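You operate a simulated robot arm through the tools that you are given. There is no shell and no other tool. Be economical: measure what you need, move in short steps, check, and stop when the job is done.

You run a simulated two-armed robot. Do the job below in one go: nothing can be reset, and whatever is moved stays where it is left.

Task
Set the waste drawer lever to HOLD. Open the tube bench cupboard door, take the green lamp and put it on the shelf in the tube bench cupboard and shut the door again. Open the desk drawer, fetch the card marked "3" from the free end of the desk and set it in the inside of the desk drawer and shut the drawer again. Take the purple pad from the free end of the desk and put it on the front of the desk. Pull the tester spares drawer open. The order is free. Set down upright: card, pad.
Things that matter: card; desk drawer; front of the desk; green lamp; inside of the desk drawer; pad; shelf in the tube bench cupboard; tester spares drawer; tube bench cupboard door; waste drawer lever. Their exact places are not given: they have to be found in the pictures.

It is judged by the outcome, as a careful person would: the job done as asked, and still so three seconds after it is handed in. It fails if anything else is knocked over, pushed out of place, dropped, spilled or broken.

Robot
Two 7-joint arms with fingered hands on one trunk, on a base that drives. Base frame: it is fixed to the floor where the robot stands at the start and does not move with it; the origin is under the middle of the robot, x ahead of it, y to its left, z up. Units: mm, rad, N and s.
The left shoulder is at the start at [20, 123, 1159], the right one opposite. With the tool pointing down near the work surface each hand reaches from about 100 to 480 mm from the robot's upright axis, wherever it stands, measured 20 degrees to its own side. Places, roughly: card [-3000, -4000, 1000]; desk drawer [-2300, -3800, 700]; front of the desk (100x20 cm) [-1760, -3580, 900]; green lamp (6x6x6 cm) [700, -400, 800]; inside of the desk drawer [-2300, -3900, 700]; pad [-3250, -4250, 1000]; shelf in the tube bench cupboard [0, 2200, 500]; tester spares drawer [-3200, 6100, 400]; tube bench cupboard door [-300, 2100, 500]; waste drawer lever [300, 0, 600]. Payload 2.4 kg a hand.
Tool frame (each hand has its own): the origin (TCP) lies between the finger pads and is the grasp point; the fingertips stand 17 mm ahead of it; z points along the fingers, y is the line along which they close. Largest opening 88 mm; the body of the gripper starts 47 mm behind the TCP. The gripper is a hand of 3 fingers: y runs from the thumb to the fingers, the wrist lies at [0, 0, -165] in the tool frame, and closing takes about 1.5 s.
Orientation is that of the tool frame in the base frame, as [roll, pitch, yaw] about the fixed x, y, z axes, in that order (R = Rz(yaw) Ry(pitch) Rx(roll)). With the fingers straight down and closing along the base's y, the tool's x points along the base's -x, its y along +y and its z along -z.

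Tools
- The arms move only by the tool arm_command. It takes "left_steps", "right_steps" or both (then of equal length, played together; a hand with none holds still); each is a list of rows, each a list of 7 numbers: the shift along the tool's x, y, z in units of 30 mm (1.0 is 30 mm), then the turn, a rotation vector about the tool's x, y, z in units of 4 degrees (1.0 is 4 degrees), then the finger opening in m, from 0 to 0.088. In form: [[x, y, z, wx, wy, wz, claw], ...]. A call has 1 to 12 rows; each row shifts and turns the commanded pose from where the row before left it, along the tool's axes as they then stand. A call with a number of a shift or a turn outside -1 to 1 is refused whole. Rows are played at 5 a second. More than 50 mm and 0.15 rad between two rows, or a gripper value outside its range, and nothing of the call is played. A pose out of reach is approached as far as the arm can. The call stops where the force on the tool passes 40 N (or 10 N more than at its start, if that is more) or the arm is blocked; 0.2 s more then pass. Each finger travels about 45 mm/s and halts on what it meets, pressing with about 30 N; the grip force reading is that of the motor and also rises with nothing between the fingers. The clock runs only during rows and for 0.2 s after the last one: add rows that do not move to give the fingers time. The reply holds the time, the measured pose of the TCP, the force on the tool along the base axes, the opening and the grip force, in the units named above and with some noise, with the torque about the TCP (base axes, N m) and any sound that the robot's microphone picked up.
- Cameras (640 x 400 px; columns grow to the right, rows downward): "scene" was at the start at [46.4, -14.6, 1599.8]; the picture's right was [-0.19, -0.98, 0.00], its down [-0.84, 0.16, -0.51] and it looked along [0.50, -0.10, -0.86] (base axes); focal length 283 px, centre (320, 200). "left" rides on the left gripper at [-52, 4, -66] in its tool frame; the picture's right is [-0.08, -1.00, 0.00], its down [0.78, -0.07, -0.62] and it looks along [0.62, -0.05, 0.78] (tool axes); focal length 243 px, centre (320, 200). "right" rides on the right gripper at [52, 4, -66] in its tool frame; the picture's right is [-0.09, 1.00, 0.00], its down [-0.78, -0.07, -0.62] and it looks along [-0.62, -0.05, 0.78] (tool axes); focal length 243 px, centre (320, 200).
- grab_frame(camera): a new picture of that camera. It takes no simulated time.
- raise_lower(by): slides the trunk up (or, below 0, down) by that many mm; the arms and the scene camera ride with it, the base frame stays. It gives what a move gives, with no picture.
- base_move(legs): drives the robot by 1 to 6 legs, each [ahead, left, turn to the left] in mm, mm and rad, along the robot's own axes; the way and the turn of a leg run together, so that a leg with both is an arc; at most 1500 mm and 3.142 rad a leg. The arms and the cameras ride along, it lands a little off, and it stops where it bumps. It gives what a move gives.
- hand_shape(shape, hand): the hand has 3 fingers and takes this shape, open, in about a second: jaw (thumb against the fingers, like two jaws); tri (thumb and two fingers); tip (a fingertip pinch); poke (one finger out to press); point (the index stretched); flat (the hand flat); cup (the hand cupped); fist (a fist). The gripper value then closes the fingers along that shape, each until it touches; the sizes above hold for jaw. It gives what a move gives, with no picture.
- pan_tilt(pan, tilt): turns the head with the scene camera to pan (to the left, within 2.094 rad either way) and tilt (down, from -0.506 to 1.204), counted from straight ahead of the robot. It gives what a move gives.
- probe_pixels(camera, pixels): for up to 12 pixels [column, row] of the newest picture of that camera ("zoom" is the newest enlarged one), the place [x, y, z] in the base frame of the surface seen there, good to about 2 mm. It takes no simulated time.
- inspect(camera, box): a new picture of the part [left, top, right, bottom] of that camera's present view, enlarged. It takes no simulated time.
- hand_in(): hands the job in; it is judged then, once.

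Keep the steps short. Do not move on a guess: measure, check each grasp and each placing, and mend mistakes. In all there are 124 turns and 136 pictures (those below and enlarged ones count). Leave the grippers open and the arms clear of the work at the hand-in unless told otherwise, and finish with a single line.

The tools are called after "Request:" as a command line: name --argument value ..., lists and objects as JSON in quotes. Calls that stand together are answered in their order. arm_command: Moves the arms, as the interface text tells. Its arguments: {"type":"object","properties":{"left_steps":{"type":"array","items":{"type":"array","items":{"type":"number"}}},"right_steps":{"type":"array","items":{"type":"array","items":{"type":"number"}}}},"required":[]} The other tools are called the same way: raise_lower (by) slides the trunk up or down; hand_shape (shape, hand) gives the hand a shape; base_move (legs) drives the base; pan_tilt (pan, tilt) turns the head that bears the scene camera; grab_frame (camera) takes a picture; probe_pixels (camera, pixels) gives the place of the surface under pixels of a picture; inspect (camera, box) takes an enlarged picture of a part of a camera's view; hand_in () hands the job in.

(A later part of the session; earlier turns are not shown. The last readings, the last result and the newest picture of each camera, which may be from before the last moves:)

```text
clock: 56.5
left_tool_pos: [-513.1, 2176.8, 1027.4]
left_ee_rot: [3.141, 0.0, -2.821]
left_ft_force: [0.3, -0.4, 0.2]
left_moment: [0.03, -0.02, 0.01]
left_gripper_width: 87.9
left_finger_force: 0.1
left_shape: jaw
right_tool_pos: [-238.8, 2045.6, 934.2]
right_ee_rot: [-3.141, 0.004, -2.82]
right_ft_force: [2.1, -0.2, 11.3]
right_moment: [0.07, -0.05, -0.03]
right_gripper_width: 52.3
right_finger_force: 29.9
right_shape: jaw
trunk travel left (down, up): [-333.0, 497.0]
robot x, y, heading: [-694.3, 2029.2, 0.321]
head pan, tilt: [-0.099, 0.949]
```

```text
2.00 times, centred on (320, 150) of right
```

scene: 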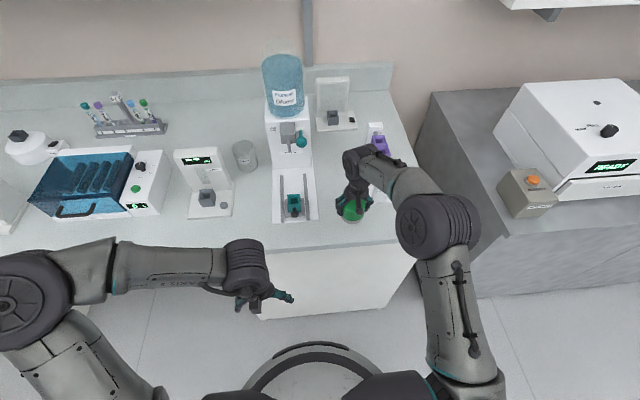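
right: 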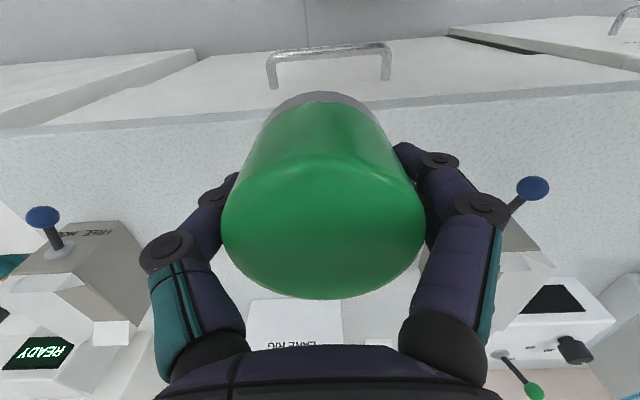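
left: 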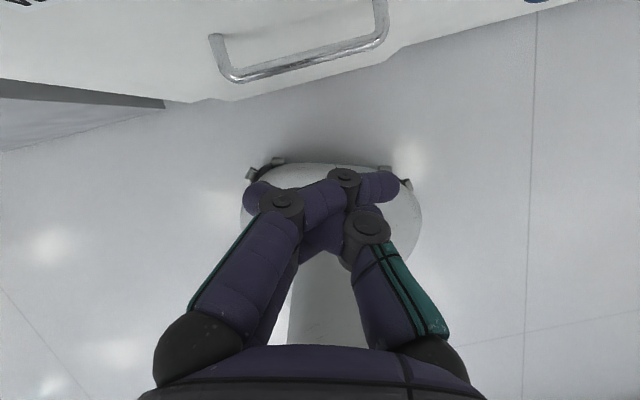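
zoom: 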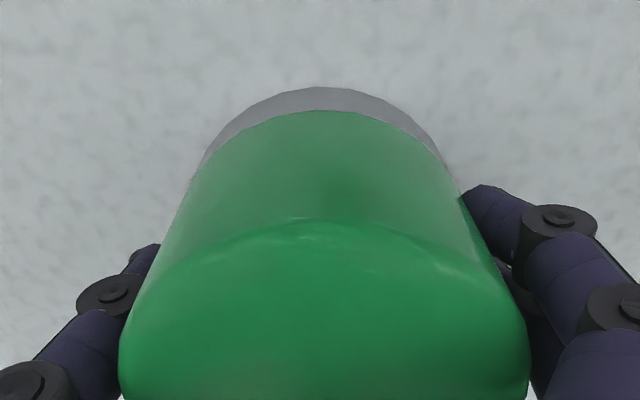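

The lamp now rests on the counter (11 N). I'll open the fingers and rise.

Request:
arm_command --right_steps '[[0, 0, -0.03, 0, 0, 0, 0.06], [0, 0, 0, 0, 0, 0, 0.075], [0, 0, 0, 0, 0, 0, 0.075], [0, 0, -0.5, 0, 0, 0, 0.075], [0, 0, -1, 0, 0, 0, 0.075], [0, 0, -1, 0, 0, 0, 0.075], [0, 0, -1, 0, 0, 0, 0.088], [0, 0, -1, 0, 0, 0, 0.088], [1, -0.3, 0, 0, 0, 0, 0.088], [1, -0.3, 0, 0, 0, 0, 0.088], [1, -0.6, 0, 0, 0, 0, 0.088], [1, -0.6, 0, 0, 0, 0, 0.088]]'

Request:
grab_frame --camera "scene"

```text
clock: 59.1
left_tool_pos: [-512.4, 2178.0, 1026.9]
left_ee_rot: [3.142, 0.002, -2.82]
left_ft_force: [-0.2, 0.5, 0.3]
left_moment: [-0.01, -0.02, 0.01]
left_gripper_width: 88.1
left_finger_force: 0.0
left_shape: jaw
right_tool_pos: [-337.8, 1955.6, 1070.4]
right_ee_rot: [3.142, 0.0, -2.819]
right_ft_force: [-0.1, 1.0, 1.0]
right_moment: [0.01, 0.01, 0.0]
right_gripper_width: 88.0
right_finger_force: 0.0
right_shape: jaw
trunk travel left (down, up): [-333.0, 497.0]
robot x, y, heading: [-691.3, 2029.5, 0.321]
head pan, tilt: [-0.099, 0.949]
```

```text
106 pictures are left
```

scene: 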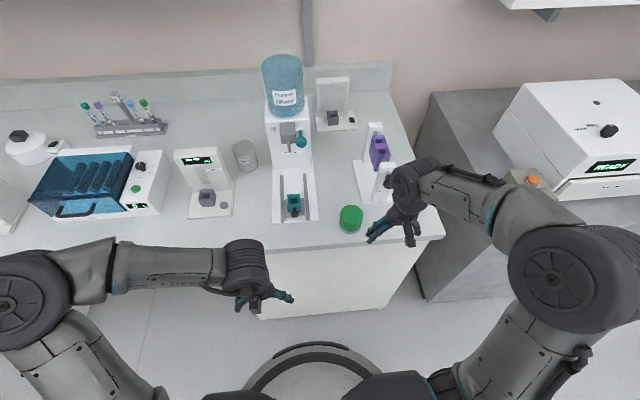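

The lamp stands upright at (351,218). Now the door: I'll back up 80 mm and lower the trunk 300 mm so the left hand can reach the vertical handle horizontally.

Request:
base_move --legs '[[-80, 0, 0]]'

Request:
raise_lower --by -300

Request:
arm_command --left_steps '[[-0.317, 0.177, 0.1, 0, -1, 0, 0.088], [-0.309, 0.177, 0.122, 0, -1, 0, 0.088], [-0.3, 0.177, 0.143, 0, -1, 0, 0.088], [-0.289, 0.177, 0.164, 0, -1, 0, 0.088], [-0.277, 0.177, 0.184, 0, -1, 0, 0.088], [-0.264, 0.177, 0.202, 0, -1, 0, 0.088], [-0.249, 0.177, 0.22, 0, -1, 0, 0.088], [-0.233, 0.177, 0.237, 0, -1, 0, 0.088], [-0.216, 0.177, 0.253, 0, -1, 0, 0.088]]'

Request:
arm_command --left_steps '[[-0.198, 0.177, 0.267, 0, -1, 0, 0.088], [-0.179, 0.177, 0.28, 0, -1, 0, 0.088], [-0.158, 0.177, 0.292, 0, -1, 0, 0.088], [-0.138, 0.177, 0.302, 0, -1, 0, 0.088], [-0.116, 0.177, 0.311, 0, -1, 0, 0.088], [-0.094, 0.177, 0.319, 0, -1, 0, 0.088], [-0.072, 0.177, 0.325, 0, -1, 0, 0.088], [-0.049, 0.177, 0.329, 0, -1, 0, 0.088], [-0.026, 0.177, 0.331, 0, -1, 0, 0.088]]'

Request:
grab_frame --camera "left"

Request:
grab_frame --camera "scene"

```text
clock: 60.2
left_tool_pos: [-591.0, 2151.1, 1026.9]
left_ee_rot: [3.14, 0.002, -2.82]
left_ft_force: [0.1, -0.4, -0.4]
left_moment: [0.0, 0.01, 0.01]
left_gripper_width: 88.2
left_finger_force: 0.1
left_shape: jaw
right_tool_pos: [-415.0, 1931.4, 1072.1]
right_ee_rot: [-3.141, 0.001, -2.821]
right_ft_force: [-0.1, -0.1, 0.3]
right_moment: [-0.02, 0.05, -0.02]
right_gripper_width: 87.6
right_finger_force: 0.2
right_shape: jaw
trunk travel left (down, up): [-333.0, 497.0]
robot x, y, heading: [-765.5, 2005.0, 0.319]
head pan, tilt: [-0.099, 0.949]
```

```text
clock: 63.2
left_tool_pos: [-588.1, 2152.3, 727.1]
left_ee_rot: [-3.141, -0.001, -2.82]
left_ft_force: [0.4, 0.3, -0.8]
left_moment: [0.04, 0.0, -0.01]
left_gripper_width: 88.1
left_finger_force: 0.0
left_shape: jaw
right_tool_pos: [-414.5, 1930.9, 770.7]
right_ee_rot: [-3.141, 0.001, -2.821]
right_ft_force: [0.8, 0.1, 0.2]
right_moment: [-0.01, 0.01, -0.01]
right_gripper_width: 87.9
right_finger_force: 0.1
right_shape: jaw
trunk travel left (down, up): [-33.0, 797.0]
robot x, y, heading: [-763.9, 2005.1, 0.322]
head pan, tilt: [-0.099, 0.949]
```

```text
clock: 65.2
left_tool_pos: [-521.6, 2224.7, 699.2]
left_ee_rot: [3.141, 0.627, -2.82]
left_ft_force: [-0.4, -0.4, 0.6]
left_moment: [0.01, 0.0, 0.03]
left_gripper_width: 88.1
left_finger_force: 0.1
left_shape: jaw
right_tool_pos: [-414.7, 1931.1, 770.9]
right_ee_rot: [3.141, -0.002, -2.82]
right_ft_force: [-0.1, 0.5, 0.1]
right_moment: [0.0, 0.01, 0.0]
right_gripper_width: 87.9
right_finger_force: 0.0
right_shape: jaw
trunk travel left (down, up): [-33.0, 797.0]
robot x, y, heading: [-767.4, 2002.7, 0.322]
head pan, tilt: [-0.099, 0.949]
```

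```text
clock: 67.2
left_tool_pos: [-455.3, 2296.5, 671.9]
left_ee_rot: [-3.141, 1.259, -2.821]
left_ft_force: [-0.4, 0.0, -0.9]
left_moment: [0.01, -0.01, 0.0]
left_gripper_width: 87.8
left_finger_force: 0.0
left_shape: jaw
right_tool_pos: [-414.5, 1931.2, 772.6]
right_ee_rot: [3.141, 0.0, -2.82]
right_ft_force: [-0.2, 0.4, -0.3]
right_moment: [0.04, -0.01, -0.01]
right_gripper_width: 88.1
right_finger_force: 0.0
right_shape: jaw
trunk travel left (down, up): [-33.0, 797.0]
robot x, y, heading: [-762.8, 2004.4, 0.319]
head pan, tilt: [-0.099, 0.949]
```

```text
105 pictures are left
```

left: 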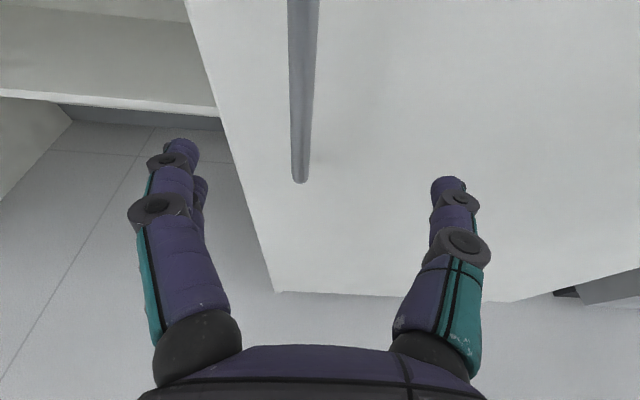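

```text
104 pictures are left
```

scene: 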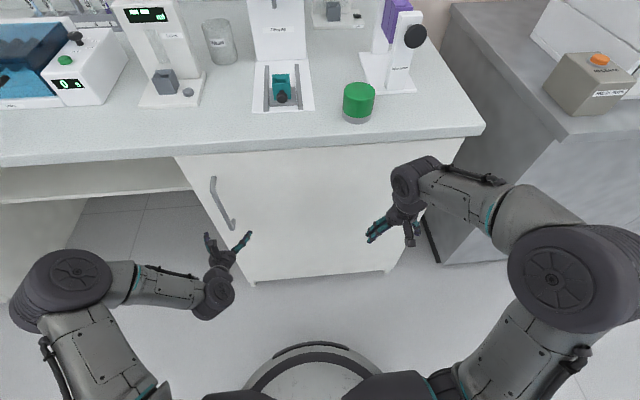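

The bar lies between the fingers, 59 mm ahead. I'll advance to it and close.

Request:
arm_command --left_steps '[[-0.2, 0.03, 0.62, 0, 0, 0, 0.088], [-0.2, 0.03, 0.62, 0, 0, 0, 0.088], [-0.2, 0.03, 0.6, 0, 0, 0, 0.088], [0, 0, 0, 0, 0, 0, 0.03], [0, 0, 0, 0, 0, 0, 0.0], [0, 0, 0, 0, 0, 0, 0.0], [0, 0, 0, 0, 0, 0, 0.0], [0, 0, 0, 0, 0, 0, 0.0], [0, 0, 0, 0, 0, 0, 0.0], [0, 0, 0, 0, 0, 0, 0.0]]'

Request:
grab_frame --camera "left"

```text
clock: 69.4
left_tool_pos: [-401.7, 2318.0, 672.6]
left_ee_rot: [-3.141, 1.256, -2.82]
left_ft_force: [-0.2, -0.1, -0.2]
left_moment: [-0.02, 0.03, 0.02]
left_gripper_width: 0.0
left_finger_force: 29.7
left_shape: jaw
right_tool_pos: [-415.1, 1929.9, 770.4]
right_ee_rot: [3.141, 0.001, -2.821]
right_ft_force: [-0.4, 1.2, 0.6]
right_moment: [-0.01, -0.01, 0.0]
right_gripper_width: 87.9
right_finger_force: 0.0
right_shape: jaw
trunk travel left (down, up): [-33.0, 797.0]
robot x, y, heading: [-768.8, 2008.0, 0.318]
head pan, tilt: [-0.099, 0.949]
```

```text
103 pictures are left
```

left: 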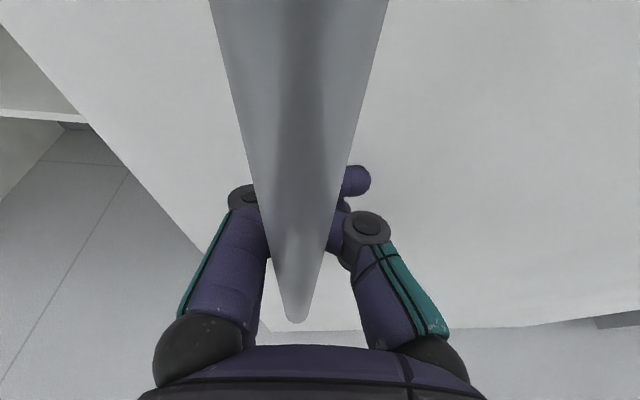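

The fingers have hooked round the bar (closed behind it). I'll pull with the base a first 10° of the door's arc and check.

Request:
base_move --legs '[[-91, -14, 0]]'

Request:
grab_frame --camera "scene"

```text
clock: 70.5
left_tool_pos: [-482.7, 2275.4, 673.6]
left_ee_rot: [-3.141, 1.257, -2.819]
left_ft_force: [-1.1, 0.3, 0.0]
left_moment: [0.05, 0.01, 0.03]
left_gripper_width: 0.2
left_finger_force: 30.2
left_shape: jaw
right_tool_pos: [-496.4, 1888.7, 771.2]
right_ee_rot: [3.141, -0.001, -2.82]
right_ft_force: [-1.0, -0.1, 0.5]
right_moment: [0.0, -0.05, -0.02]
right_gripper_width: 88.0
right_finger_force: 0.0
right_shape: jaw
trunk travel left (down, up): [-33.0, 797.0]
robot x, y, heading: [-851.9, 1961.9, 0.325]
head pan, tilt: [-0.099, 0.949]
```

```text
102 pictures are left
```

scene: 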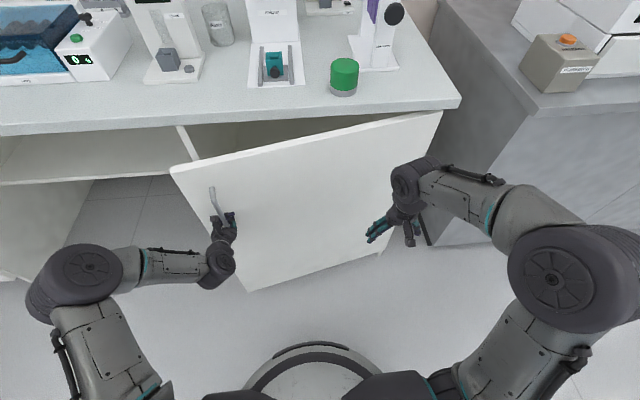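

The door swings freely. I'll continue along the arc to about 30°.

Request:
base_move --legs '[[-88, -30, 0], [-81, -44, 0]]'

Request:
grab_frame --camera "scene"

Request:
grab_frame --camera "left"

```text
clock: 72.3
left_tool_pos: [-618.4, 2151.1, 673.2]
left_ee_rot: [3.141, 1.256, -2.822]
left_ft_force: [8.9, -7.0, 0.1]
left_moment: [0.07, 0.03, 0.34]
left_gripper_width: 0.1
left_finger_force: 29.8
left_shape: jaw
right_tool_pos: [-629.7, 1765.3, 770.2]
right_ee_rot: [3.141, 0.0, -2.821]
right_ft_force: [0.5, -0.1, 0.1]
right_moment: [0.02, 0.0, 0.0]
right_gripper_width: 88.0
right_finger_force: 0.0
right_shape: jaw
trunk travel left (down, up): [-33.0, 797.0]
robot x, y, heading: [-984.4, 1839.2, 0.318]
head pan, tilt: [-0.099, 0.949]
```

```text
101 pictures are left
```

scene: 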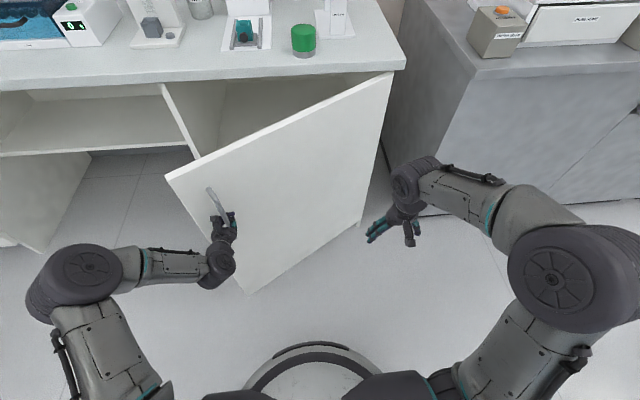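

```text
100 pictures are left
```

left: 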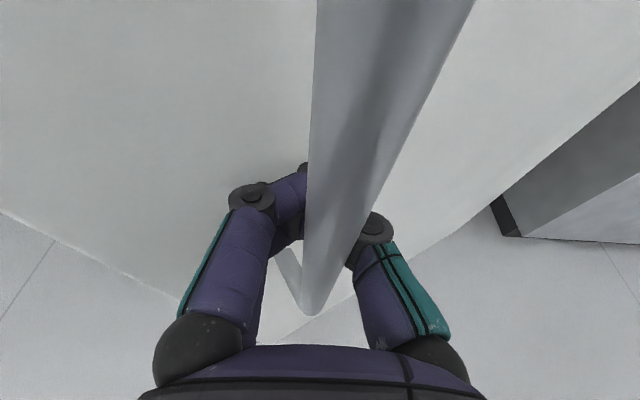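

The door is at about 30°. I'll continue by swinging the base round the hinge, turning with the door, for three 10° legs.

Request:
base_move --legs '[[-46, -129.5, 0.175], [-46, -129.5, 0.175], [-46, -129.5, 0.175]]'

Request:
grab_frame --camera "scene"

Request:
grab_frame --camera "left"

```text
clock: 75.5
left_tool_pos: [-725.0, 1896.6, 672.6]
left_ee_rot: [-3.14, 1.26, -2.297]
left_ft_force: [-0.7, -0.1, -0.5]
left_moment: [-0.01, 0.0, -0.01]
left_gripper_width: 0.0
left_finger_force: 30.4
left_shape: jaw
right_tool_pos: [-543.1, 1555.4, 770.9]
right_ee_rot: [3.141, -0.001, -2.297]
right_ft_force: [-0.4, -0.1, 1.3]
right_moment: [-0.01, 0.0, -0.01]
right_gripper_width: 87.8
right_finger_force: 0.0
right_shape: jaw
trunk travel left (down, up): [-33.0, 797.0]
robot x, y, heading: [-887.2, 1443.4, 0.844]
head pan, tilt: [-0.099, 0.949]
```

```text
99 pictures are left
```

scene: 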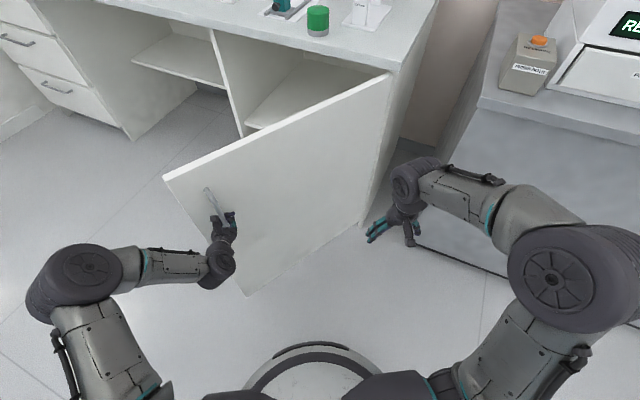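

```text
98 pictures are left
```

left: 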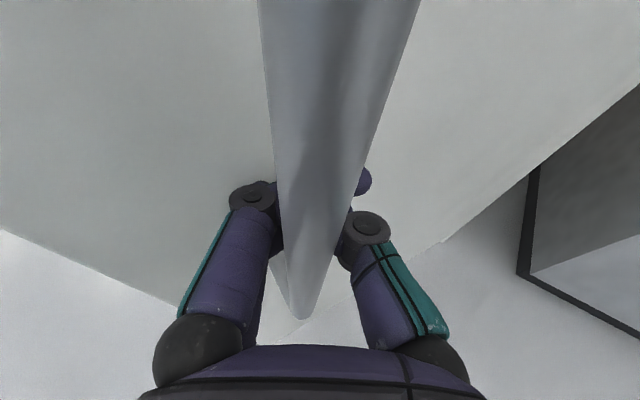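

Door at about 60°. Two more turning legs, then I'll check the clearance of the right arm to the grey bench.

Request:
base_move --legs '[[-46, -129.5, 0.175], [-46, -129.5, 0.175]]'

Request:
grab_frame --camera "scene"

```text
clock: 77.7
left_tool_pos: [-718.4, 1711.1, 673.2]
left_ee_rot: [-3.14, 1.257, -1.949]
left_ft_force: [0.5, 0.1, -0.2]
left_moment: [0.01, -0.01, -0.01]
left_gripper_width: 0.0
left_finger_force: 30.1
left_shape: jaw
right_tool_pos: [-433.1, 1451.8, 770.0]
right_ee_rot: [-3.141, -0.002, -1.948]
right_ft_force: [-1.0, -0.5, 0.0]
right_moment: [0.05, 0.0, -0.02]
right_gripper_width: 87.9
right_finger_force: 0.0
right_shape: jaw
trunk travel left (down, up): [-33.0, 797.0]
robot x, y, heading: [-714.1, 1228.0, 1.197]
head pan, tilt: [-0.099, 0.949]
```

```text
97 pictures are left
```

scene: 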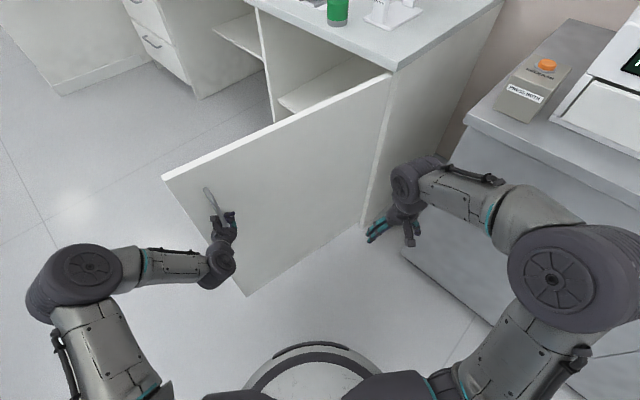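

The door is at about 80°. Two more legs without turning bring it to about 100°.

Request:
base_move --legs '[[-66, -64, 0], [-66, -64, 0]]'

Request:
grab_frame --camera "scene"

Request:
grab_frame --camera "left"

```text
clock: 79.5
left_tool_pos: [-648.8, 1540.9, 673.6]
left_ee_rot: [-3.14, 1.257, -1.945]
left_ft_force: [-3.7, 5.4, 1.8]
left_moment: [-0.11, -0.03, -0.18]
left_gripper_width: 0.0
left_finger_force: 29.3
left_shape: jaw
right_tool_pos: [-359.9, 1282.1, 770.3]
right_ee_rot: [-3.141, 0.0, -1.949]
right_ft_force: [1.3, 0.1, 0.1]
right_moment: [0.01, 0.0, 0.03]
right_gripper_width: 87.8
right_finger_force: 0.1
right_shape: jaw
trunk travel left (down, up): [-33.0, 797.0]
robot x, y, heading: [-643.6, 1064.3, 1.192]
head pan, tilt: [-0.099, 0.949]
```

```text
96 pictures are left
```

scene: 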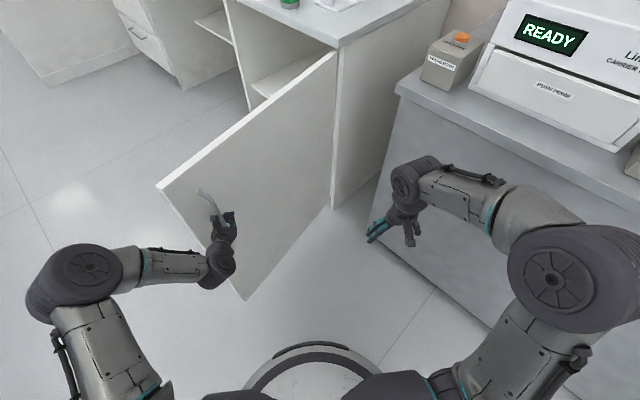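

```text
95 pictures are left
```

left: 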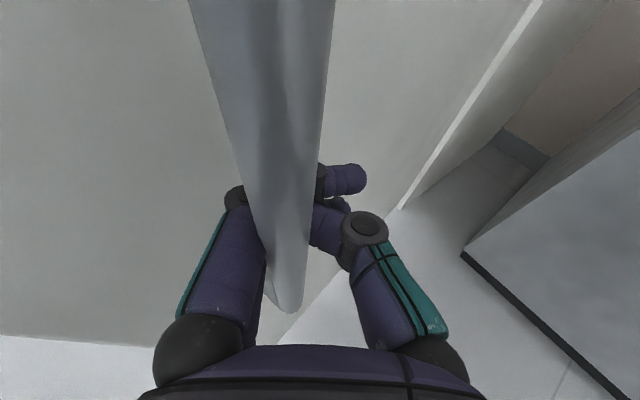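

The door is at about 100°. I'll open the left hand and withdraw it straight back off the bar.

Request:
arm_command --left_steps '[[0, 0, 0, 0, 0, 0, 0.04], [0, 0, 0, 0, 0, 0, 0.088], [0, 0, 0, 0, 0, 0, 0.088], [0, 0, 0, 0, 0, 0, 0.088], [0, 0, 0, 0, 0, 0, 0.088], [0, 0, 0, 0, 0, 0, 0.088], [0, 0, -0.4, 0, 0, 0, 0.088], [0, 0, -0.8, 0, 0, 0, 0.088], [0, 0, -1, 0, 0, 0, 0.088]]'

Request:
grab_frame --camera "left"

```text
clock: 81.5
left_tool_pos: [-669.7, 1482.2, 692.7]
left_ee_rot: [-3.141, 1.258, -1.946]
left_ft_force: [0.4, -0.7, -1.1]
left_moment: [-0.04, -0.02, -0.04]
left_gripper_width: 87.7
left_finger_force: 0.0
left_shape: jaw
right_tool_pos: [-359.5, 1281.2, 769.9]
right_ee_rot: [3.141, 0.0, -1.95]
right_ft_force: [0.3, 1.4, -0.9]
right_moment: [-0.02, -0.04, 0.0]
right_gripper_width: 88.0
right_finger_force: 0.0
right_shape: jaw
trunk travel left (down, up): [-33.0, 797.0]
robot x, y, heading: [-647.9, 1059.8, 1.191]
head pan, tilt: [-0.099, 0.949]
```

```text
94 pictures are left
```

left: 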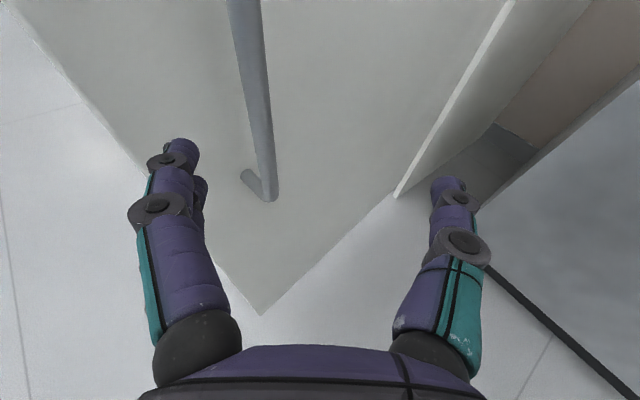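

Clear of the bar. I'll back the base 250 mm, raise the trunk 300 mm and fold the left hand back.

Request:
base_move --legs '[[-250, 0, 0]]'

Request:
raise_lower --by 300

Request:
arm_command --left_steps '[[0.098, -0.17, -0.301, 0, 1, 0, 0.088], [0.119, -0.17, -0.294, 0, 1, 0, 0.088], [0.139, -0.17, -0.285, 0, 1, 0, 0.088], [0.159, -0.17, -0.275, 0, 1, 0, 0.088], [0.177, -0.17, -0.263, 0, 1, 0, 0.088], [0.195, -0.17, -0.25, 0, 1, 0, 0.088], [0.212, -0.17, -0.236, 0, 1, 0, 0.088], [0.228, -0.17, -0.22, 0, 1, 0, 0.088], [0.243, -0.17, -0.204, 0, 1, 0, 0.088], [0.256, -0.17, -0.186, 0, 1, 0, 0.088], [0.269, -0.17, -0.168, 0, 1, 0, 0.088], [0.28, 0, -0.149, 0, 1, 0, 0.088]]'

Request:
arm_command --left_steps '[[0.1, 0, -0.129, 0, 1, 0, 0.088], [0.1, 0, -0.108, 0, 1, 0, 0.088], [0.1, 0, -0.087, 0, 1, 0, 0.088], [0.1, 0, -0.066, 0, 1, 0, 0.088], [0.1, 0, -0.044, 0, 1, 0, 0.088], [0.1, 0, -0.022, 0, 1, 0, 0.088]]'

Request:
base_move --legs '[[0, 0, -0.87], [-230, 0, 0], [0, 1170, 0]]'

Request:
pan_tilt --pan 0 --tilt 0.65

Request:
grab_frame --camera "scene"

```text
clock: 83.3
left_tool_pos: [-763.1, 1251.1, 692.9]
left_ee_rot: [3.141, 1.259, -1.947]
left_ft_force: [0.1, -0.4, -0.9]
left_moment: [-0.03, 0.03, -0.01]
left_gripper_width: 88.0
left_finger_force: 0.0
left_shape: jaw
right_tool_pos: [-452.9, 1049.4, 770.2]
right_ee_rot: [3.141, 0.001, -1.95]
right_ft_force: [0.0, 0.4, -0.3]
right_moment: [0.04, -0.04, -0.02]
right_gripper_width: 87.9
right_finger_force: 0.0
right_shape: jaw
trunk travel left (down, up): [-33.0, 797.0]
robot x, y, heading: [-737.1, 827.9, 1.191]
head pan, tilt: [-0.099, 0.949]
```

```text
clock: 86.3
left_tool_pos: [-762.1, 1249.6, 993.0]
left_ee_rot: [3.14, 1.26, -1.948]
left_ft_force: [0.4, 0.3, 0.2]
left_moment: [-0.03, 0.0, -0.01]
left_gripper_width: 88.0
left_finger_force: 0.0
left_shape: jaw
right_tool_pos: [-451.8, 1050.2, 1071.6]
right_ee_rot: [3.141, 0.0, -1.949]
right_ft_force: [0.7, -0.7, 0.1]
right_moment: [0.01, -0.02, -0.02]
right_gripper_width: 88.1
right_finger_force: 0.0
right_shape: jaw
trunk travel left (down, up): [-333.0, 497.0]
robot x, y, heading: [-739.2, 826.6, 1.195]
head pan, tilt: [-0.099, 0.949]
```

```text
clock: 88.9
left_tool_pos: [-748.5, 1128.9, 992.9]
left_ee_rot: [3.14, 0.421, -1.951]
left_ft_force: [-0.3, -0.6, -0.4]
left_moment: [0.03, -0.02, 0.0]
left_gripper_width: 88.0
left_finger_force: 0.1
left_shape: jaw
left hand out of reach, approached as far as the arm can: row 5, 7
right_tool_pos: [-452.4, 1049.2, 1071.5]
right_ee_rot: [-3.141, 0.0, -1.949]
right_ft_force: [0.7, 0.3, -0.4]
right_moment: [0.03, 0.01, 0.02]
right_gripper_width: 88.0
right_finger_force: 0.1
right_shape: jaw
trunk travel left (down, up): [-333.0, 497.0]
robot x, y, heading: [-739.6, 825.6, 1.193]
head pan, tilt: [-0.099, 0.949]
```

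```text
clock: 90.3
left_tool_pos: [-756.3, 1108.6, 1000.0]
left_ee_rot: [3.14, 0.001, -1.95]
left_ft_force: [-0.2, 0.8, -0.3]
left_moment: [0.04, 0.0, 0.03]
left_gripper_width: 87.9
left_finger_force: 0.0
left_shape: jaw
right_tool_pos: [-451.8, 1049.4, 1071.0]
right_ee_rot: [-3.14, 0.001, -1.95]
right_ft_force: [0.4, -0.9, 0.2]
right_moment: [-0.02, 0.01, 0.0]
right_gripper_width: 88.0
right_finger_force: 0.1
right_shape: jaw
trunk travel left (down, up): [-333.0, 497.0]
robot x, y, heading: [-738.4, 825.6, 1.199]
head pan, tilt: [-0.099, 0.949]
```

```text
clock: 99.9
left_tool_pos: [-1124.3, 2064.8, 1000.8]
left_ee_rot: [3.141, 0.002, -2.816]
left_ft_force: [0.5, 0.1, -0.1]
left_moment: [-0.03, -0.01, 0.0]
left_gripper_width: 87.7
left_finger_force: 0.0
left_shape: jaw
right_tool_pos: [-972.6, 1793.7, 1070.8]
right_ee_rot: [3.141, 0.0, -2.818]
right_ft_force: [0.8, 0.2, -0.8]
right_moment: [0.0, -0.04, 0.0]
right_gripper_width: 87.8
right_finger_force: 0.1
right_shape: jaw
trunk travel left (down, up): [-333.0, 497.0]
robot x, y, heading: [-1326.8, 1863.3, 0.326]
head pan, tilt: [-0.099, 0.949]
```

```text
clock: 100.7
left_tool_pos: [-1124.4, 2065.0, 1001.3]
left_ee_rot: [-3.141, 0.003, -2.817]
left_ft_force: [0.1, -0.3, 0.9]
left_moment: [-0.04, 0.03, 0.01]
left_gripper_width: 87.7
left_finger_force: 0.0
left_shape: jaw
right_tool_pos: [-972.2, 1794.0, 1070.8]
right_ee_rot: [3.141, 0.001, -2.817]
right_ft_force: [-0.1, 0.5, 0.8]
right_moment: [0.02, 0.04, 0.04]
right_gripper_width: 88.1
right_finger_force: 0.1
right_shape: jaw
trunk travel left (down, up): [-333.0, 497.0]
robot x, y, heading: [-1324.4, 1864.4, 0.322]
head pan, tilt: [0.0, 0.649]
```

```text
93 pictures are left
```

scene: 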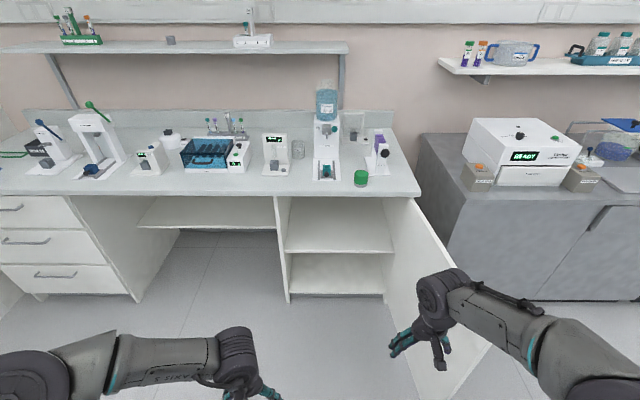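

The open cupboard shows a shelf near (340,243) and a floor near (340,285). I'll measure these and the door.

Request:
probe_pixels --camera "scene" --pixels '[[340, 246], [340, 235], [340, 252], [300, 245], [380, 245], [335, 283], [335, 290], [282, 245], [388, 240], [360, 178], [488, 342], [412, 200]]'

Request:
inspect --camera "scene" --box '[260, 180, 420, 310]'

```text
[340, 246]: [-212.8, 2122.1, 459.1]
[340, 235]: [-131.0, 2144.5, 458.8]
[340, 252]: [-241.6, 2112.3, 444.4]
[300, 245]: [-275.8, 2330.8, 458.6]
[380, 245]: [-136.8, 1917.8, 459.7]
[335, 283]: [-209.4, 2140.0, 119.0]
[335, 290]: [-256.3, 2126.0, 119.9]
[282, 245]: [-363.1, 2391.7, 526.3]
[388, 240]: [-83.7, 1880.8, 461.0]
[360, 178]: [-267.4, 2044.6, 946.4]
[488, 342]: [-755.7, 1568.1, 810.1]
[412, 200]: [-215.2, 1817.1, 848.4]
```

```text
3.08 times, centred on (340, 245) of scene
```

zoom: 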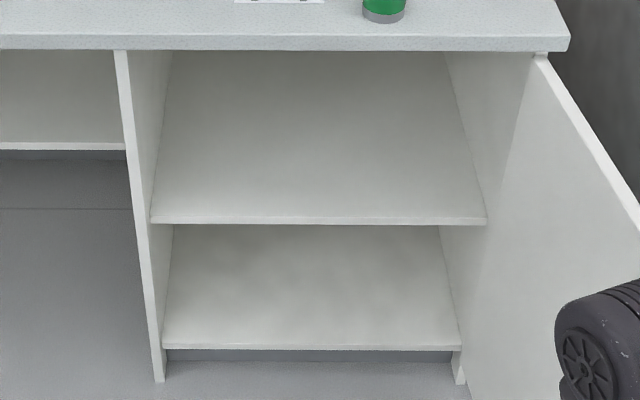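

The shelf top is z≈459 with its front edge about 60 mm behind the door plane. I'll drive to in front of the counter and regrasp the lamp with the hand tilted about 48°, so it can reach into the cupboard with the lamp upright.

Request:
base_move --legs '[[605, -27, 0]]'

Request:
pan_tilt --pan -0.1 --tilt 0.95

Request:
grab_frame --camera "scene"

```text
clock: 104.1
left_tool_pos: [-548.8, 2233.0, 1000.4]
left_ee_rot: [3.141, 0.002, -2.813]
left_ft_force: [0.1, 0.4, 0.8]
left_moment: [-0.01, 0.01, 0.02]
left_gripper_width: 87.9
left_finger_force: 0.1
left_shape: jaw
right_tool_pos: [-395.4, 1963.6, 1070.4]
right_ee_rot: [-3.142, -0.001, -2.811]
right_ft_force: [0.3, 0.0, -0.4]
right_moment: [0.02, 0.0, 0.01]
right_gripper_width: 87.8
right_finger_force: 0.0
right_shape: jaw
trunk travel left (down, up): [-333.0, 497.0]
robot x, y, heading: [-750.5, 2034.7, 0.334]
head pan, tilt: [0.0, 0.649]
```

```text
clock: 104.9
left_tool_pos: [-549.4, 2233.6, 1001.2]
left_ee_rot: [3.141, 0.002, -2.813]
left_ft_force: [0.5, 0.7, 0.3]
left_moment: [0.02, 0.0, -0.03]
left_gripper_width: 87.7
left_finger_force: 0.0
left_shape: jaw
right_tool_pos: [-396.1, 1962.4, 1070.1]
right_ee_rot: [3.141, 0.0, -2.811]
right_ft_force: [-0.1, 0.0, -0.9]
right_moment: [-0.04, -0.02, -0.04]
right_gripper_width: 87.8
right_finger_force: 0.1
right_shape: jaw
trunk travel left (down, up): [-333.0, 497.0]
robot x, y, heading: [-748.1, 2034.2, 0.329]
head pan, tilt: [-0.099, 0.949]
```

```text
91 pictures are left
```

scene: 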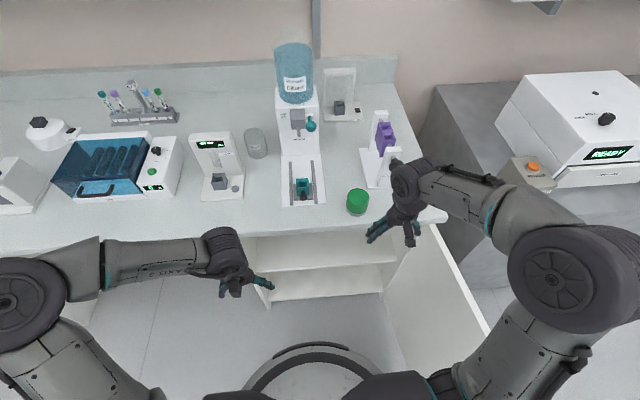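

I'll verify the lamp's place and tilt the right hand 48° to a pre-grasp point 100 mm behind it.

Request:
probe_pixels --camera "scene" --pixels '[[357, 196], [348, 196], [367, 196], [357, 212], [380, 180]]'

Request:
arm_command --right_steps '[[-0.28, 0.0756, 0.18, 0, -1, 0, 0.088], [-0.267, 0.0756, 0.199, 0, -1, 0, 0.088], [-0.252, 0.0756, 0.217, 0, -1, 0, 0.088], [-0.236, 0.0756, 0.234, 0, -1, 0, 0.088], [-0.219, 0.0756, 0.25, 0, -1, 0, 0.088], [-0.202, 0.0756, 0.265, 0, -1, 0, 0.088], [-0.183, 0.0756, 0.278, 0, -1, 0, 0.088], [-0.163, 0.0756, 0.29, 0, -1, 0, 0.088], [-0.142, 0.0756, 0.301, 0, -1, 0, 0.088], [-0.121, 0.0756, 0.31, 0, -1, 0, 0.088], [-0.099, 0.0756, 0.318, 0, -1, 0, 0.088], [-0.076, 0.0756, 0.325, 0, -1, 0, 0.088]]'

Request:
grab_frame --camera "scene"

Request:
grab_frame --camera "right"

```text
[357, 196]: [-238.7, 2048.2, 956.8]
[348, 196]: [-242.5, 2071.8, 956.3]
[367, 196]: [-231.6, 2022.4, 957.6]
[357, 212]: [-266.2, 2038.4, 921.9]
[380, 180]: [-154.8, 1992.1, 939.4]
```

```text
clock: 107.5
left_tool_pos: [-548.7, 2232.4, 1001.9]
left_ee_rot: [-3.141, 0.002, -2.812]
left_ft_force: [0.9, 0.6, -0.4]
left_moment: [-0.02, 0.01, 0.01]
left_gripper_width: 87.8
left_finger_force: 0.1
left_shape: jaw
right_tool_pos: [-308.8, 2022.0, 1005.5]
right_ee_rot: [-3.139, 0.839, -2.811]
right_ft_force: [-0.4, 0.3, -0.8]
right_moment: [0.0, 0.0, 0.0]
right_gripper_width: 87.9
right_finger_force: 0.1
right_shape: jaw
trunk travel left (down, up): [-333.0, 497.0]
robot x, y, heading: [-752.3, 2034.0, 0.332]
head pan, tilt: [-0.099, 0.949]
```

```text
90 pictures are left
```

scene: 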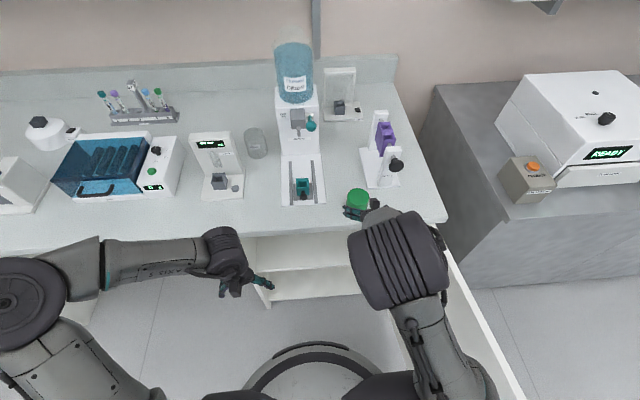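

```text
89 pictures are left
```

right: 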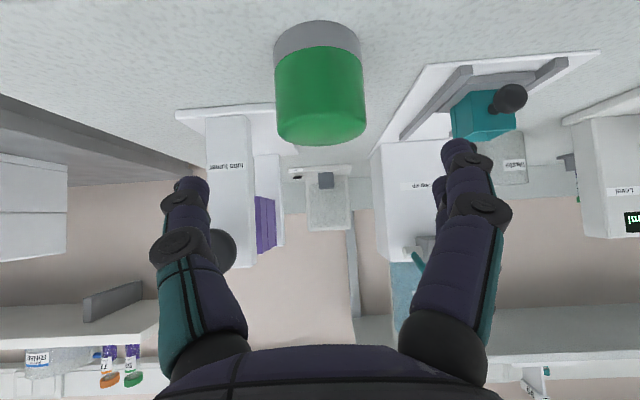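

The lamp is centred. I'll advance 100 mm along the tool axis to straddle it.

Request:
arm_command --right_steps '[[0.02, 0, 0.85, 0, 0, 0, 0.088], [0.02, 0, 0.85, 0, 0, 0, 0.088], [0.02, 0, 0.85, 0, 0, 0, 0.088], [0.02, 0, 0.8, 0, 0, 0, 0.088], [0, 0, 0, 0, 0, 0, 0.088]]'

Request:
grab_frame --camera "right"

```text
clock: 108.7
left_tool_pos: [-548.5, 2233.3, 1000.3]
left_ee_rot: [3.14, 0.001, -2.813]
left_ft_force: [0.3, -0.2, 0.1]
left_moment: [0.01, 0.0, 0.04]
left_gripper_width: 88.0
left_finger_force: 0.0
left_shape: jaw
right_tool_pos: [-240.5, 2045.5, 936.5]
right_ee_rot: [-3.139, 0.839, -2.81]
right_ft_force: [-0.2, 0.1, 0.7]
right_moment: [0.02, 0.01, 0.0]
right_gripper_width: 88.2
right_finger_force: 0.0
right_shape: jaw
trunk travel left (down, up): [-333.0, 497.0]
robot x, y, heading: [-753.0, 2032.6, 0.333]
head pan, tilt: [-0.099, 0.949]
```

```text
88 pictures are left
```

right: 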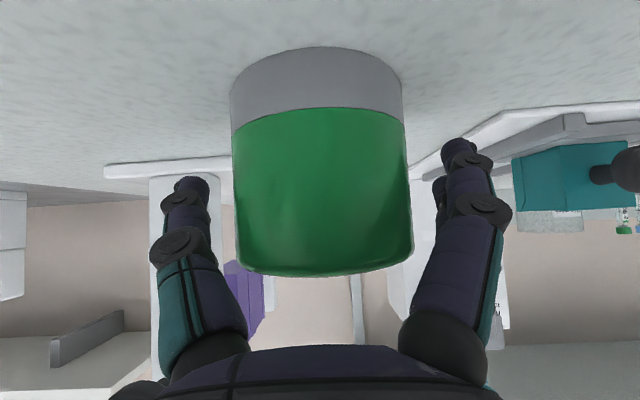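

The lamp sits centred between the fingers with no contact. I'll close, then lift slightly along vertical.

Request:
arm_command --right_steps '[[0, 0, 0, 0, 0, 0, 0.06], [0, 0, 0, 0, 0, 0, 0.04], [0, 0, 0, 0, 0, 0, 0.04], [0, 0, 0, 0, 0, 0, 0.04], [0, 0, 0, 0, 0, 0, 0.04], [0, 0, 0, 0, 0, 0, 0.04], [-0.37, 0, -0.33, 0, 0, 0, 0.04], [-0.74, 0, -0.67, 0, 0, 0, 0.04], [-0.74, 0, -0.67, 0, 0, 0, 0.04]]'

Request:
grab_frame --camera "right"

```text
clock: 110.7
left_tool_pos: [-548.8, 2234.0, 1001.6]
left_ee_rot: [3.141, 0.002, -2.81]
left_ft_force: [0.0, -0.2, 0.2]
left_moment: [0.0, 0.01, -0.03]
left_gripper_width: 88.1
left_finger_force: 0.1
left_shape: jaw
right_tool_pos: [-239.6, 2044.2, 1011.6]
right_ee_rot: [-3.14, 0.839, -2.811]
right_ft_force: [-0.6, -0.5, -0.8]
right_moment: [0.01, 0.01, 0.03]
right_gripper_width: 53.4
right_finger_force: 29.6
right_shape: jaw
trunk travel left (down, up): [-333.0, 497.0]
robot x, y, heading: [-749.6, 2033.7, 0.331]
head pan, tilt: [-0.099, 0.949]
```

```text
87 pictures are left
```

right: 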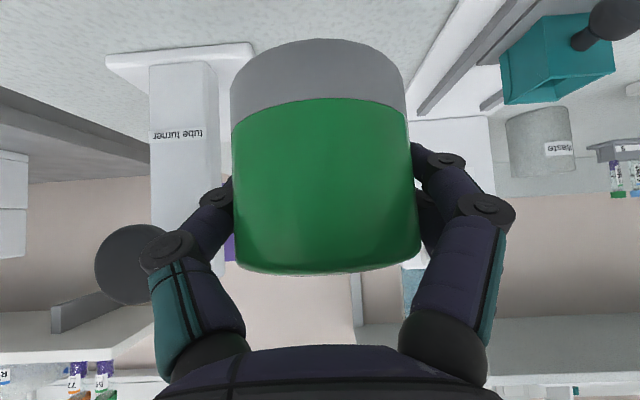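

The lamp is held upright. I'll back the base 160 mm and shift 65 mm left, then lower the trunk 300 mm in front of the cupboard and look.

Request:
base_move --legs '[[-160, 0, 0], [0, 65, 0]]'

Request:
raise_lower --by -300

Request:
pan_tilt --pan -0.1 --tilt 0.75

Request:
grab_frame --camera "scene"

```text
clock: 112.7
left_tool_pos: [-721.0, 2244.3, 1000.4]
left_ee_rot: [-3.14, 0.001, -2.813]
left_ft_force: [0.5, -0.9, 0.3]
left_moment: [-0.01, -0.01, -0.03]
left_gripper_width: 87.9
left_finger_force: 0.1
left_shape: jaw
right_tool_pos: [-412.2, 2056.3, 1011.7]
right_ee_rot: [-3.139, 0.839, -2.811]
right_ft_force: [0.0, 0.7, -0.5]
right_moment: [0.01, 0.01, 0.01]
right_gripper_width: 53.4
right_finger_force: 29.5
right_shape: jaw
trunk travel left (down, up): [-333.0, 497.0]
robot x, y, heading: [-915.8, 2045.2, 0.328]
head pan, tilt: [-0.099, 0.949]
```

```text
clock: 115.7
left_tool_pos: [-720.7, 2242.0, 700.4]
left_ee_rot: [3.142, 0.001, -2.811]
left_ft_force: [-0.9, -0.6, 0.1]
left_moment: [-0.01, 0.01, 0.02]
left_gripper_width: 88.0
left_finger_force: 0.0
left_shape: jaw
right_tool_pos: [-411.6, 2054.7, 711.3]
right_ee_rot: [3.14, 0.838, -2.81]
right_ft_force: [-0.8, -0.3, -1.0]
right_moment: [-0.03, 0.01, 0.03]
right_gripper_width: 53.3
right_finger_force: 29.7
right_shape: jaw
trunk travel left (down, up): [-33.0, 797.0]
robot x, y, heading: [-920.8, 2041.7, 0.328]
head pan, tilt: [-0.099, 0.949]
```

```text
clock: 116.4
left_tool_pos: [-721.5, 2243.7, 701.0]
left_ee_rot: [-3.141, 0.003, -2.81]
left_ft_force: [-0.1, 0.4, -0.4]
left_moment: [-0.01, -0.03, 0.02]
left_gripper_width: 87.9
left_finger_force: 0.0
left_shape: jaw
right_tool_pos: [-413.1, 2054.9, 712.0]
right_ee_rot: [3.141, 0.839, -2.811]
right_ft_force: [-0.2, 0.7, 0.3]
right_moment: [-0.01, 0.02, -0.01]
right_gripper_width: 53.5
right_finger_force: 29.7
right_shape: jaw
trunk travel left (down, up): [-33.0, 797.0]
robot x, y, heading: [-917.9, 2045.0, 0.329]
head pan, tilt: [-0.099, 0.75]
```

```text
86 pictures are left
```

scene: 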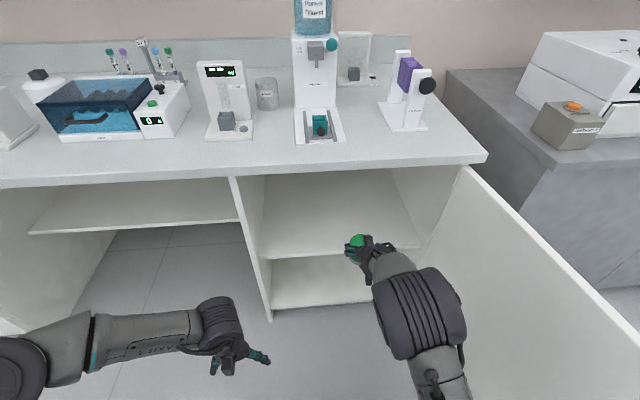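

The lamp hovers in front of the opening at z 712, well centred. I'll lower the hand about 195 mm to z≈517.

Request:
arm_command --right_steps '[[0.743, 0, 0.669, 0, 0, 0, 0.04], [0.743, 0, 0.669, 0, 0, 0, 0.04], [0.743, 0, 0.669, 0, 0, 0, 0.04], [0.743, 0, 0.669, 0, 0, 0, 0.04], [0.743, 0, 0.669, 0, 0, 0, 0.04], [0.743, 0, 0.669, 0, 0, 0, 0.04], [0.372, 0, 0.335, 0, 0, 0, 0.04]]'

Request:
grab_frame --camera "scene"

Request:
grab_frame --camera "right"

```text
clock: 118.0
left_tool_pos: [-721.5, 2243.0, 700.9]
left_ee_rot: [-3.141, 0.001, -2.811]
left_ft_force: [0.4, 0.5, 0.0]
left_moment: [0.0, -0.02, -0.03]
left_gripper_width: 87.9
left_finger_force: 0.0
left_shape: jaw
right_tool_pos: [-413.0, 2055.4, 516.4]
right_ee_rot: [3.141, 0.838, -2.811]
right_ft_force: [0.1, -0.3, -0.8]
right_moment: [0.03, 0.02, 0.0]
right_gripper_width: 52.9
right_finger_force: 30.3
right_shape: jaw
trunk travel left (down, up): [-33.0, 797.0]
robot x, y, heading: [-921.7, 2044.0, 0.334]
head pan, tilt: [-0.099, 0.75]
```

```text
85 pictures are left
```

scene: 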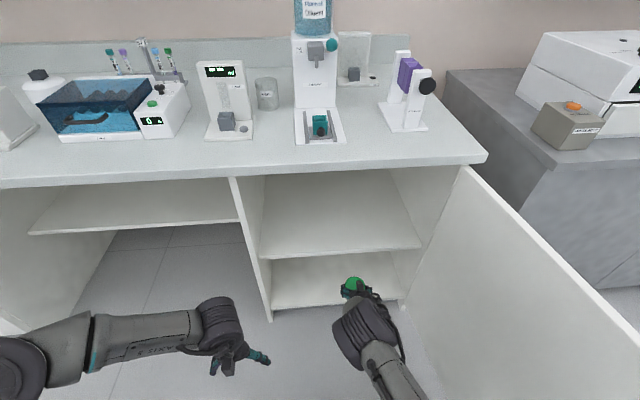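

```text
84 pictures are left
```

right: 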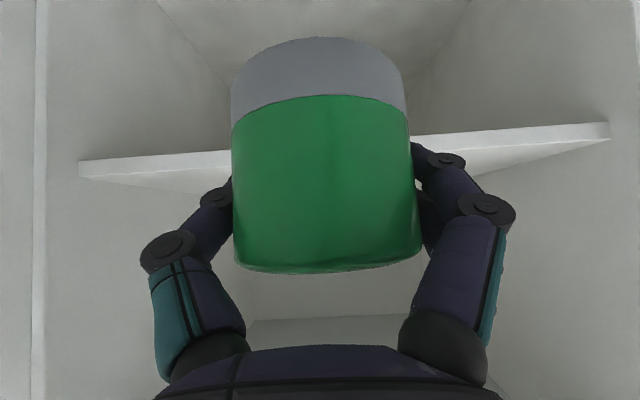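

Lamp bottom is about 20 mm above the shelf level and centred. I'll drive forward 200 mm, then extend the arm.

Request:
base_move --legs '[[200, 0, 0]]'

Request:
grab_frame --camera "right"

Request:
grab_frame --camera "scene"

```text
clock: 119.6
left_tool_pos: [-531.1, 2307.9, 700.2]
left_ee_rot: [-3.141, 0.003, -2.813]
left_ft_force: [0.7, 0.7, 0.0]
left_moment: [0.0, -0.06, 0.01]
left_gripper_width: 87.6
left_finger_force: 0.0
left_shape: jaw
right_tool_pos: [-222.3, 2119.7, 516.7]
right_ee_rot: [-3.141, 0.839, -2.811]
right_ft_force: [0.2, -0.6, -1.0]
right_moment: [0.01, -0.02, 0.0]
right_gripper_width: 53.1
right_finger_force: 29.8
right_shape: jaw
trunk travel left (down, up): [-33.0, 797.0]
robot x, y, heading: [-735.3, 2107.9, 0.328]
head pan, tilt: [-0.099, 0.75]
```

```text
83 pictures are left
```

right: 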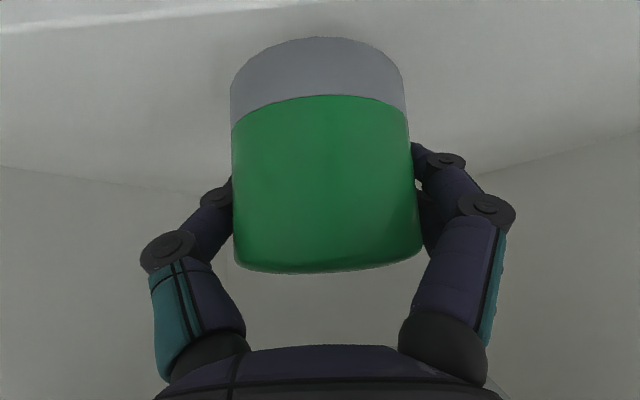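

```text
82 pictures are left
```

scene: 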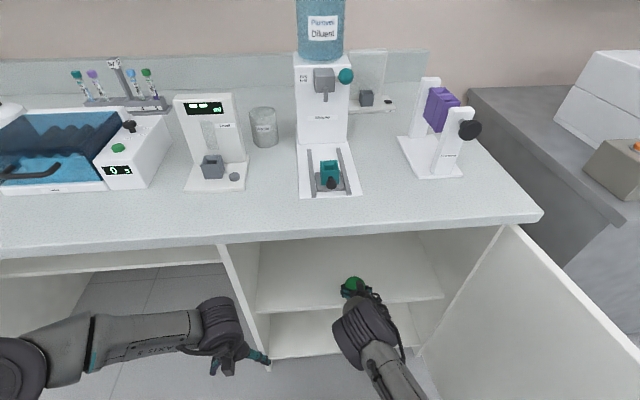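

The lamp is just over the shelf edge. I'll extend the arm 105 mm further in, level.

Request:
arm_command --right_steps '[[-0.557, 0, 0.619, 0, 0, 0, 0.04], [-0.557, 0, 0.619, 0, 0, 0, 0.04], [-0.557, 0, 0.619, 0, 0, 0, 0.04], [-0.557, 0, 0.619, 0, 0, 0, 0.04], [0, 0, 0, 0, 0, 0, 0.04]]'

Request:
grab_frame --camera "scene"

```text
clock: 120.8
left_tool_pos: [-532.1, 2307.7, 701.2]
left_ee_rot: [-3.141, 0.001, -2.813]
left_ft_force: [-0.2, 0.1, 0.0]
left_moment: [0.01, 0.02, 0.02]
left_gripper_width: 87.9
left_finger_force: 0.0
left_shape: jaw
right_tool_pos: [-152.3, 2143.3, 515.2]
right_ee_rot: [-3.14, 0.836, -2.813]
right_ft_force: [0.4, 0.5, -0.1]
right_moment: [-0.02, -0.01, -0.01]
right_gripper_width: 52.7
right_finger_force: 29.8
right_shape: jaw
right hand out of reach, approached as far as the arm can: row 4
trunk travel left (down, up): [-33.0, 797.0]
robot x, y, heading: [-732.6, 2109.0, 0.33]
head pan, tilt: [-0.099, 0.75]
```

```text
81 pictures are left
```

scene: 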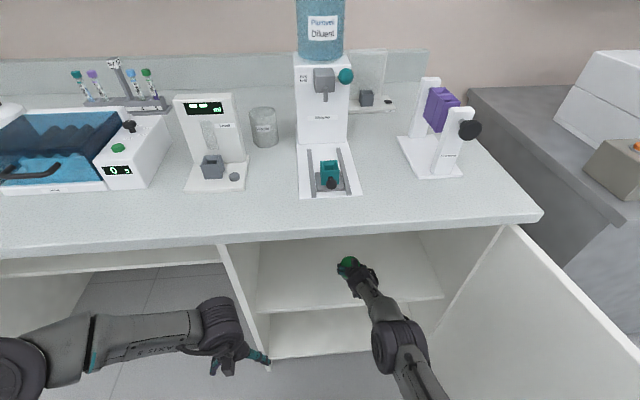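

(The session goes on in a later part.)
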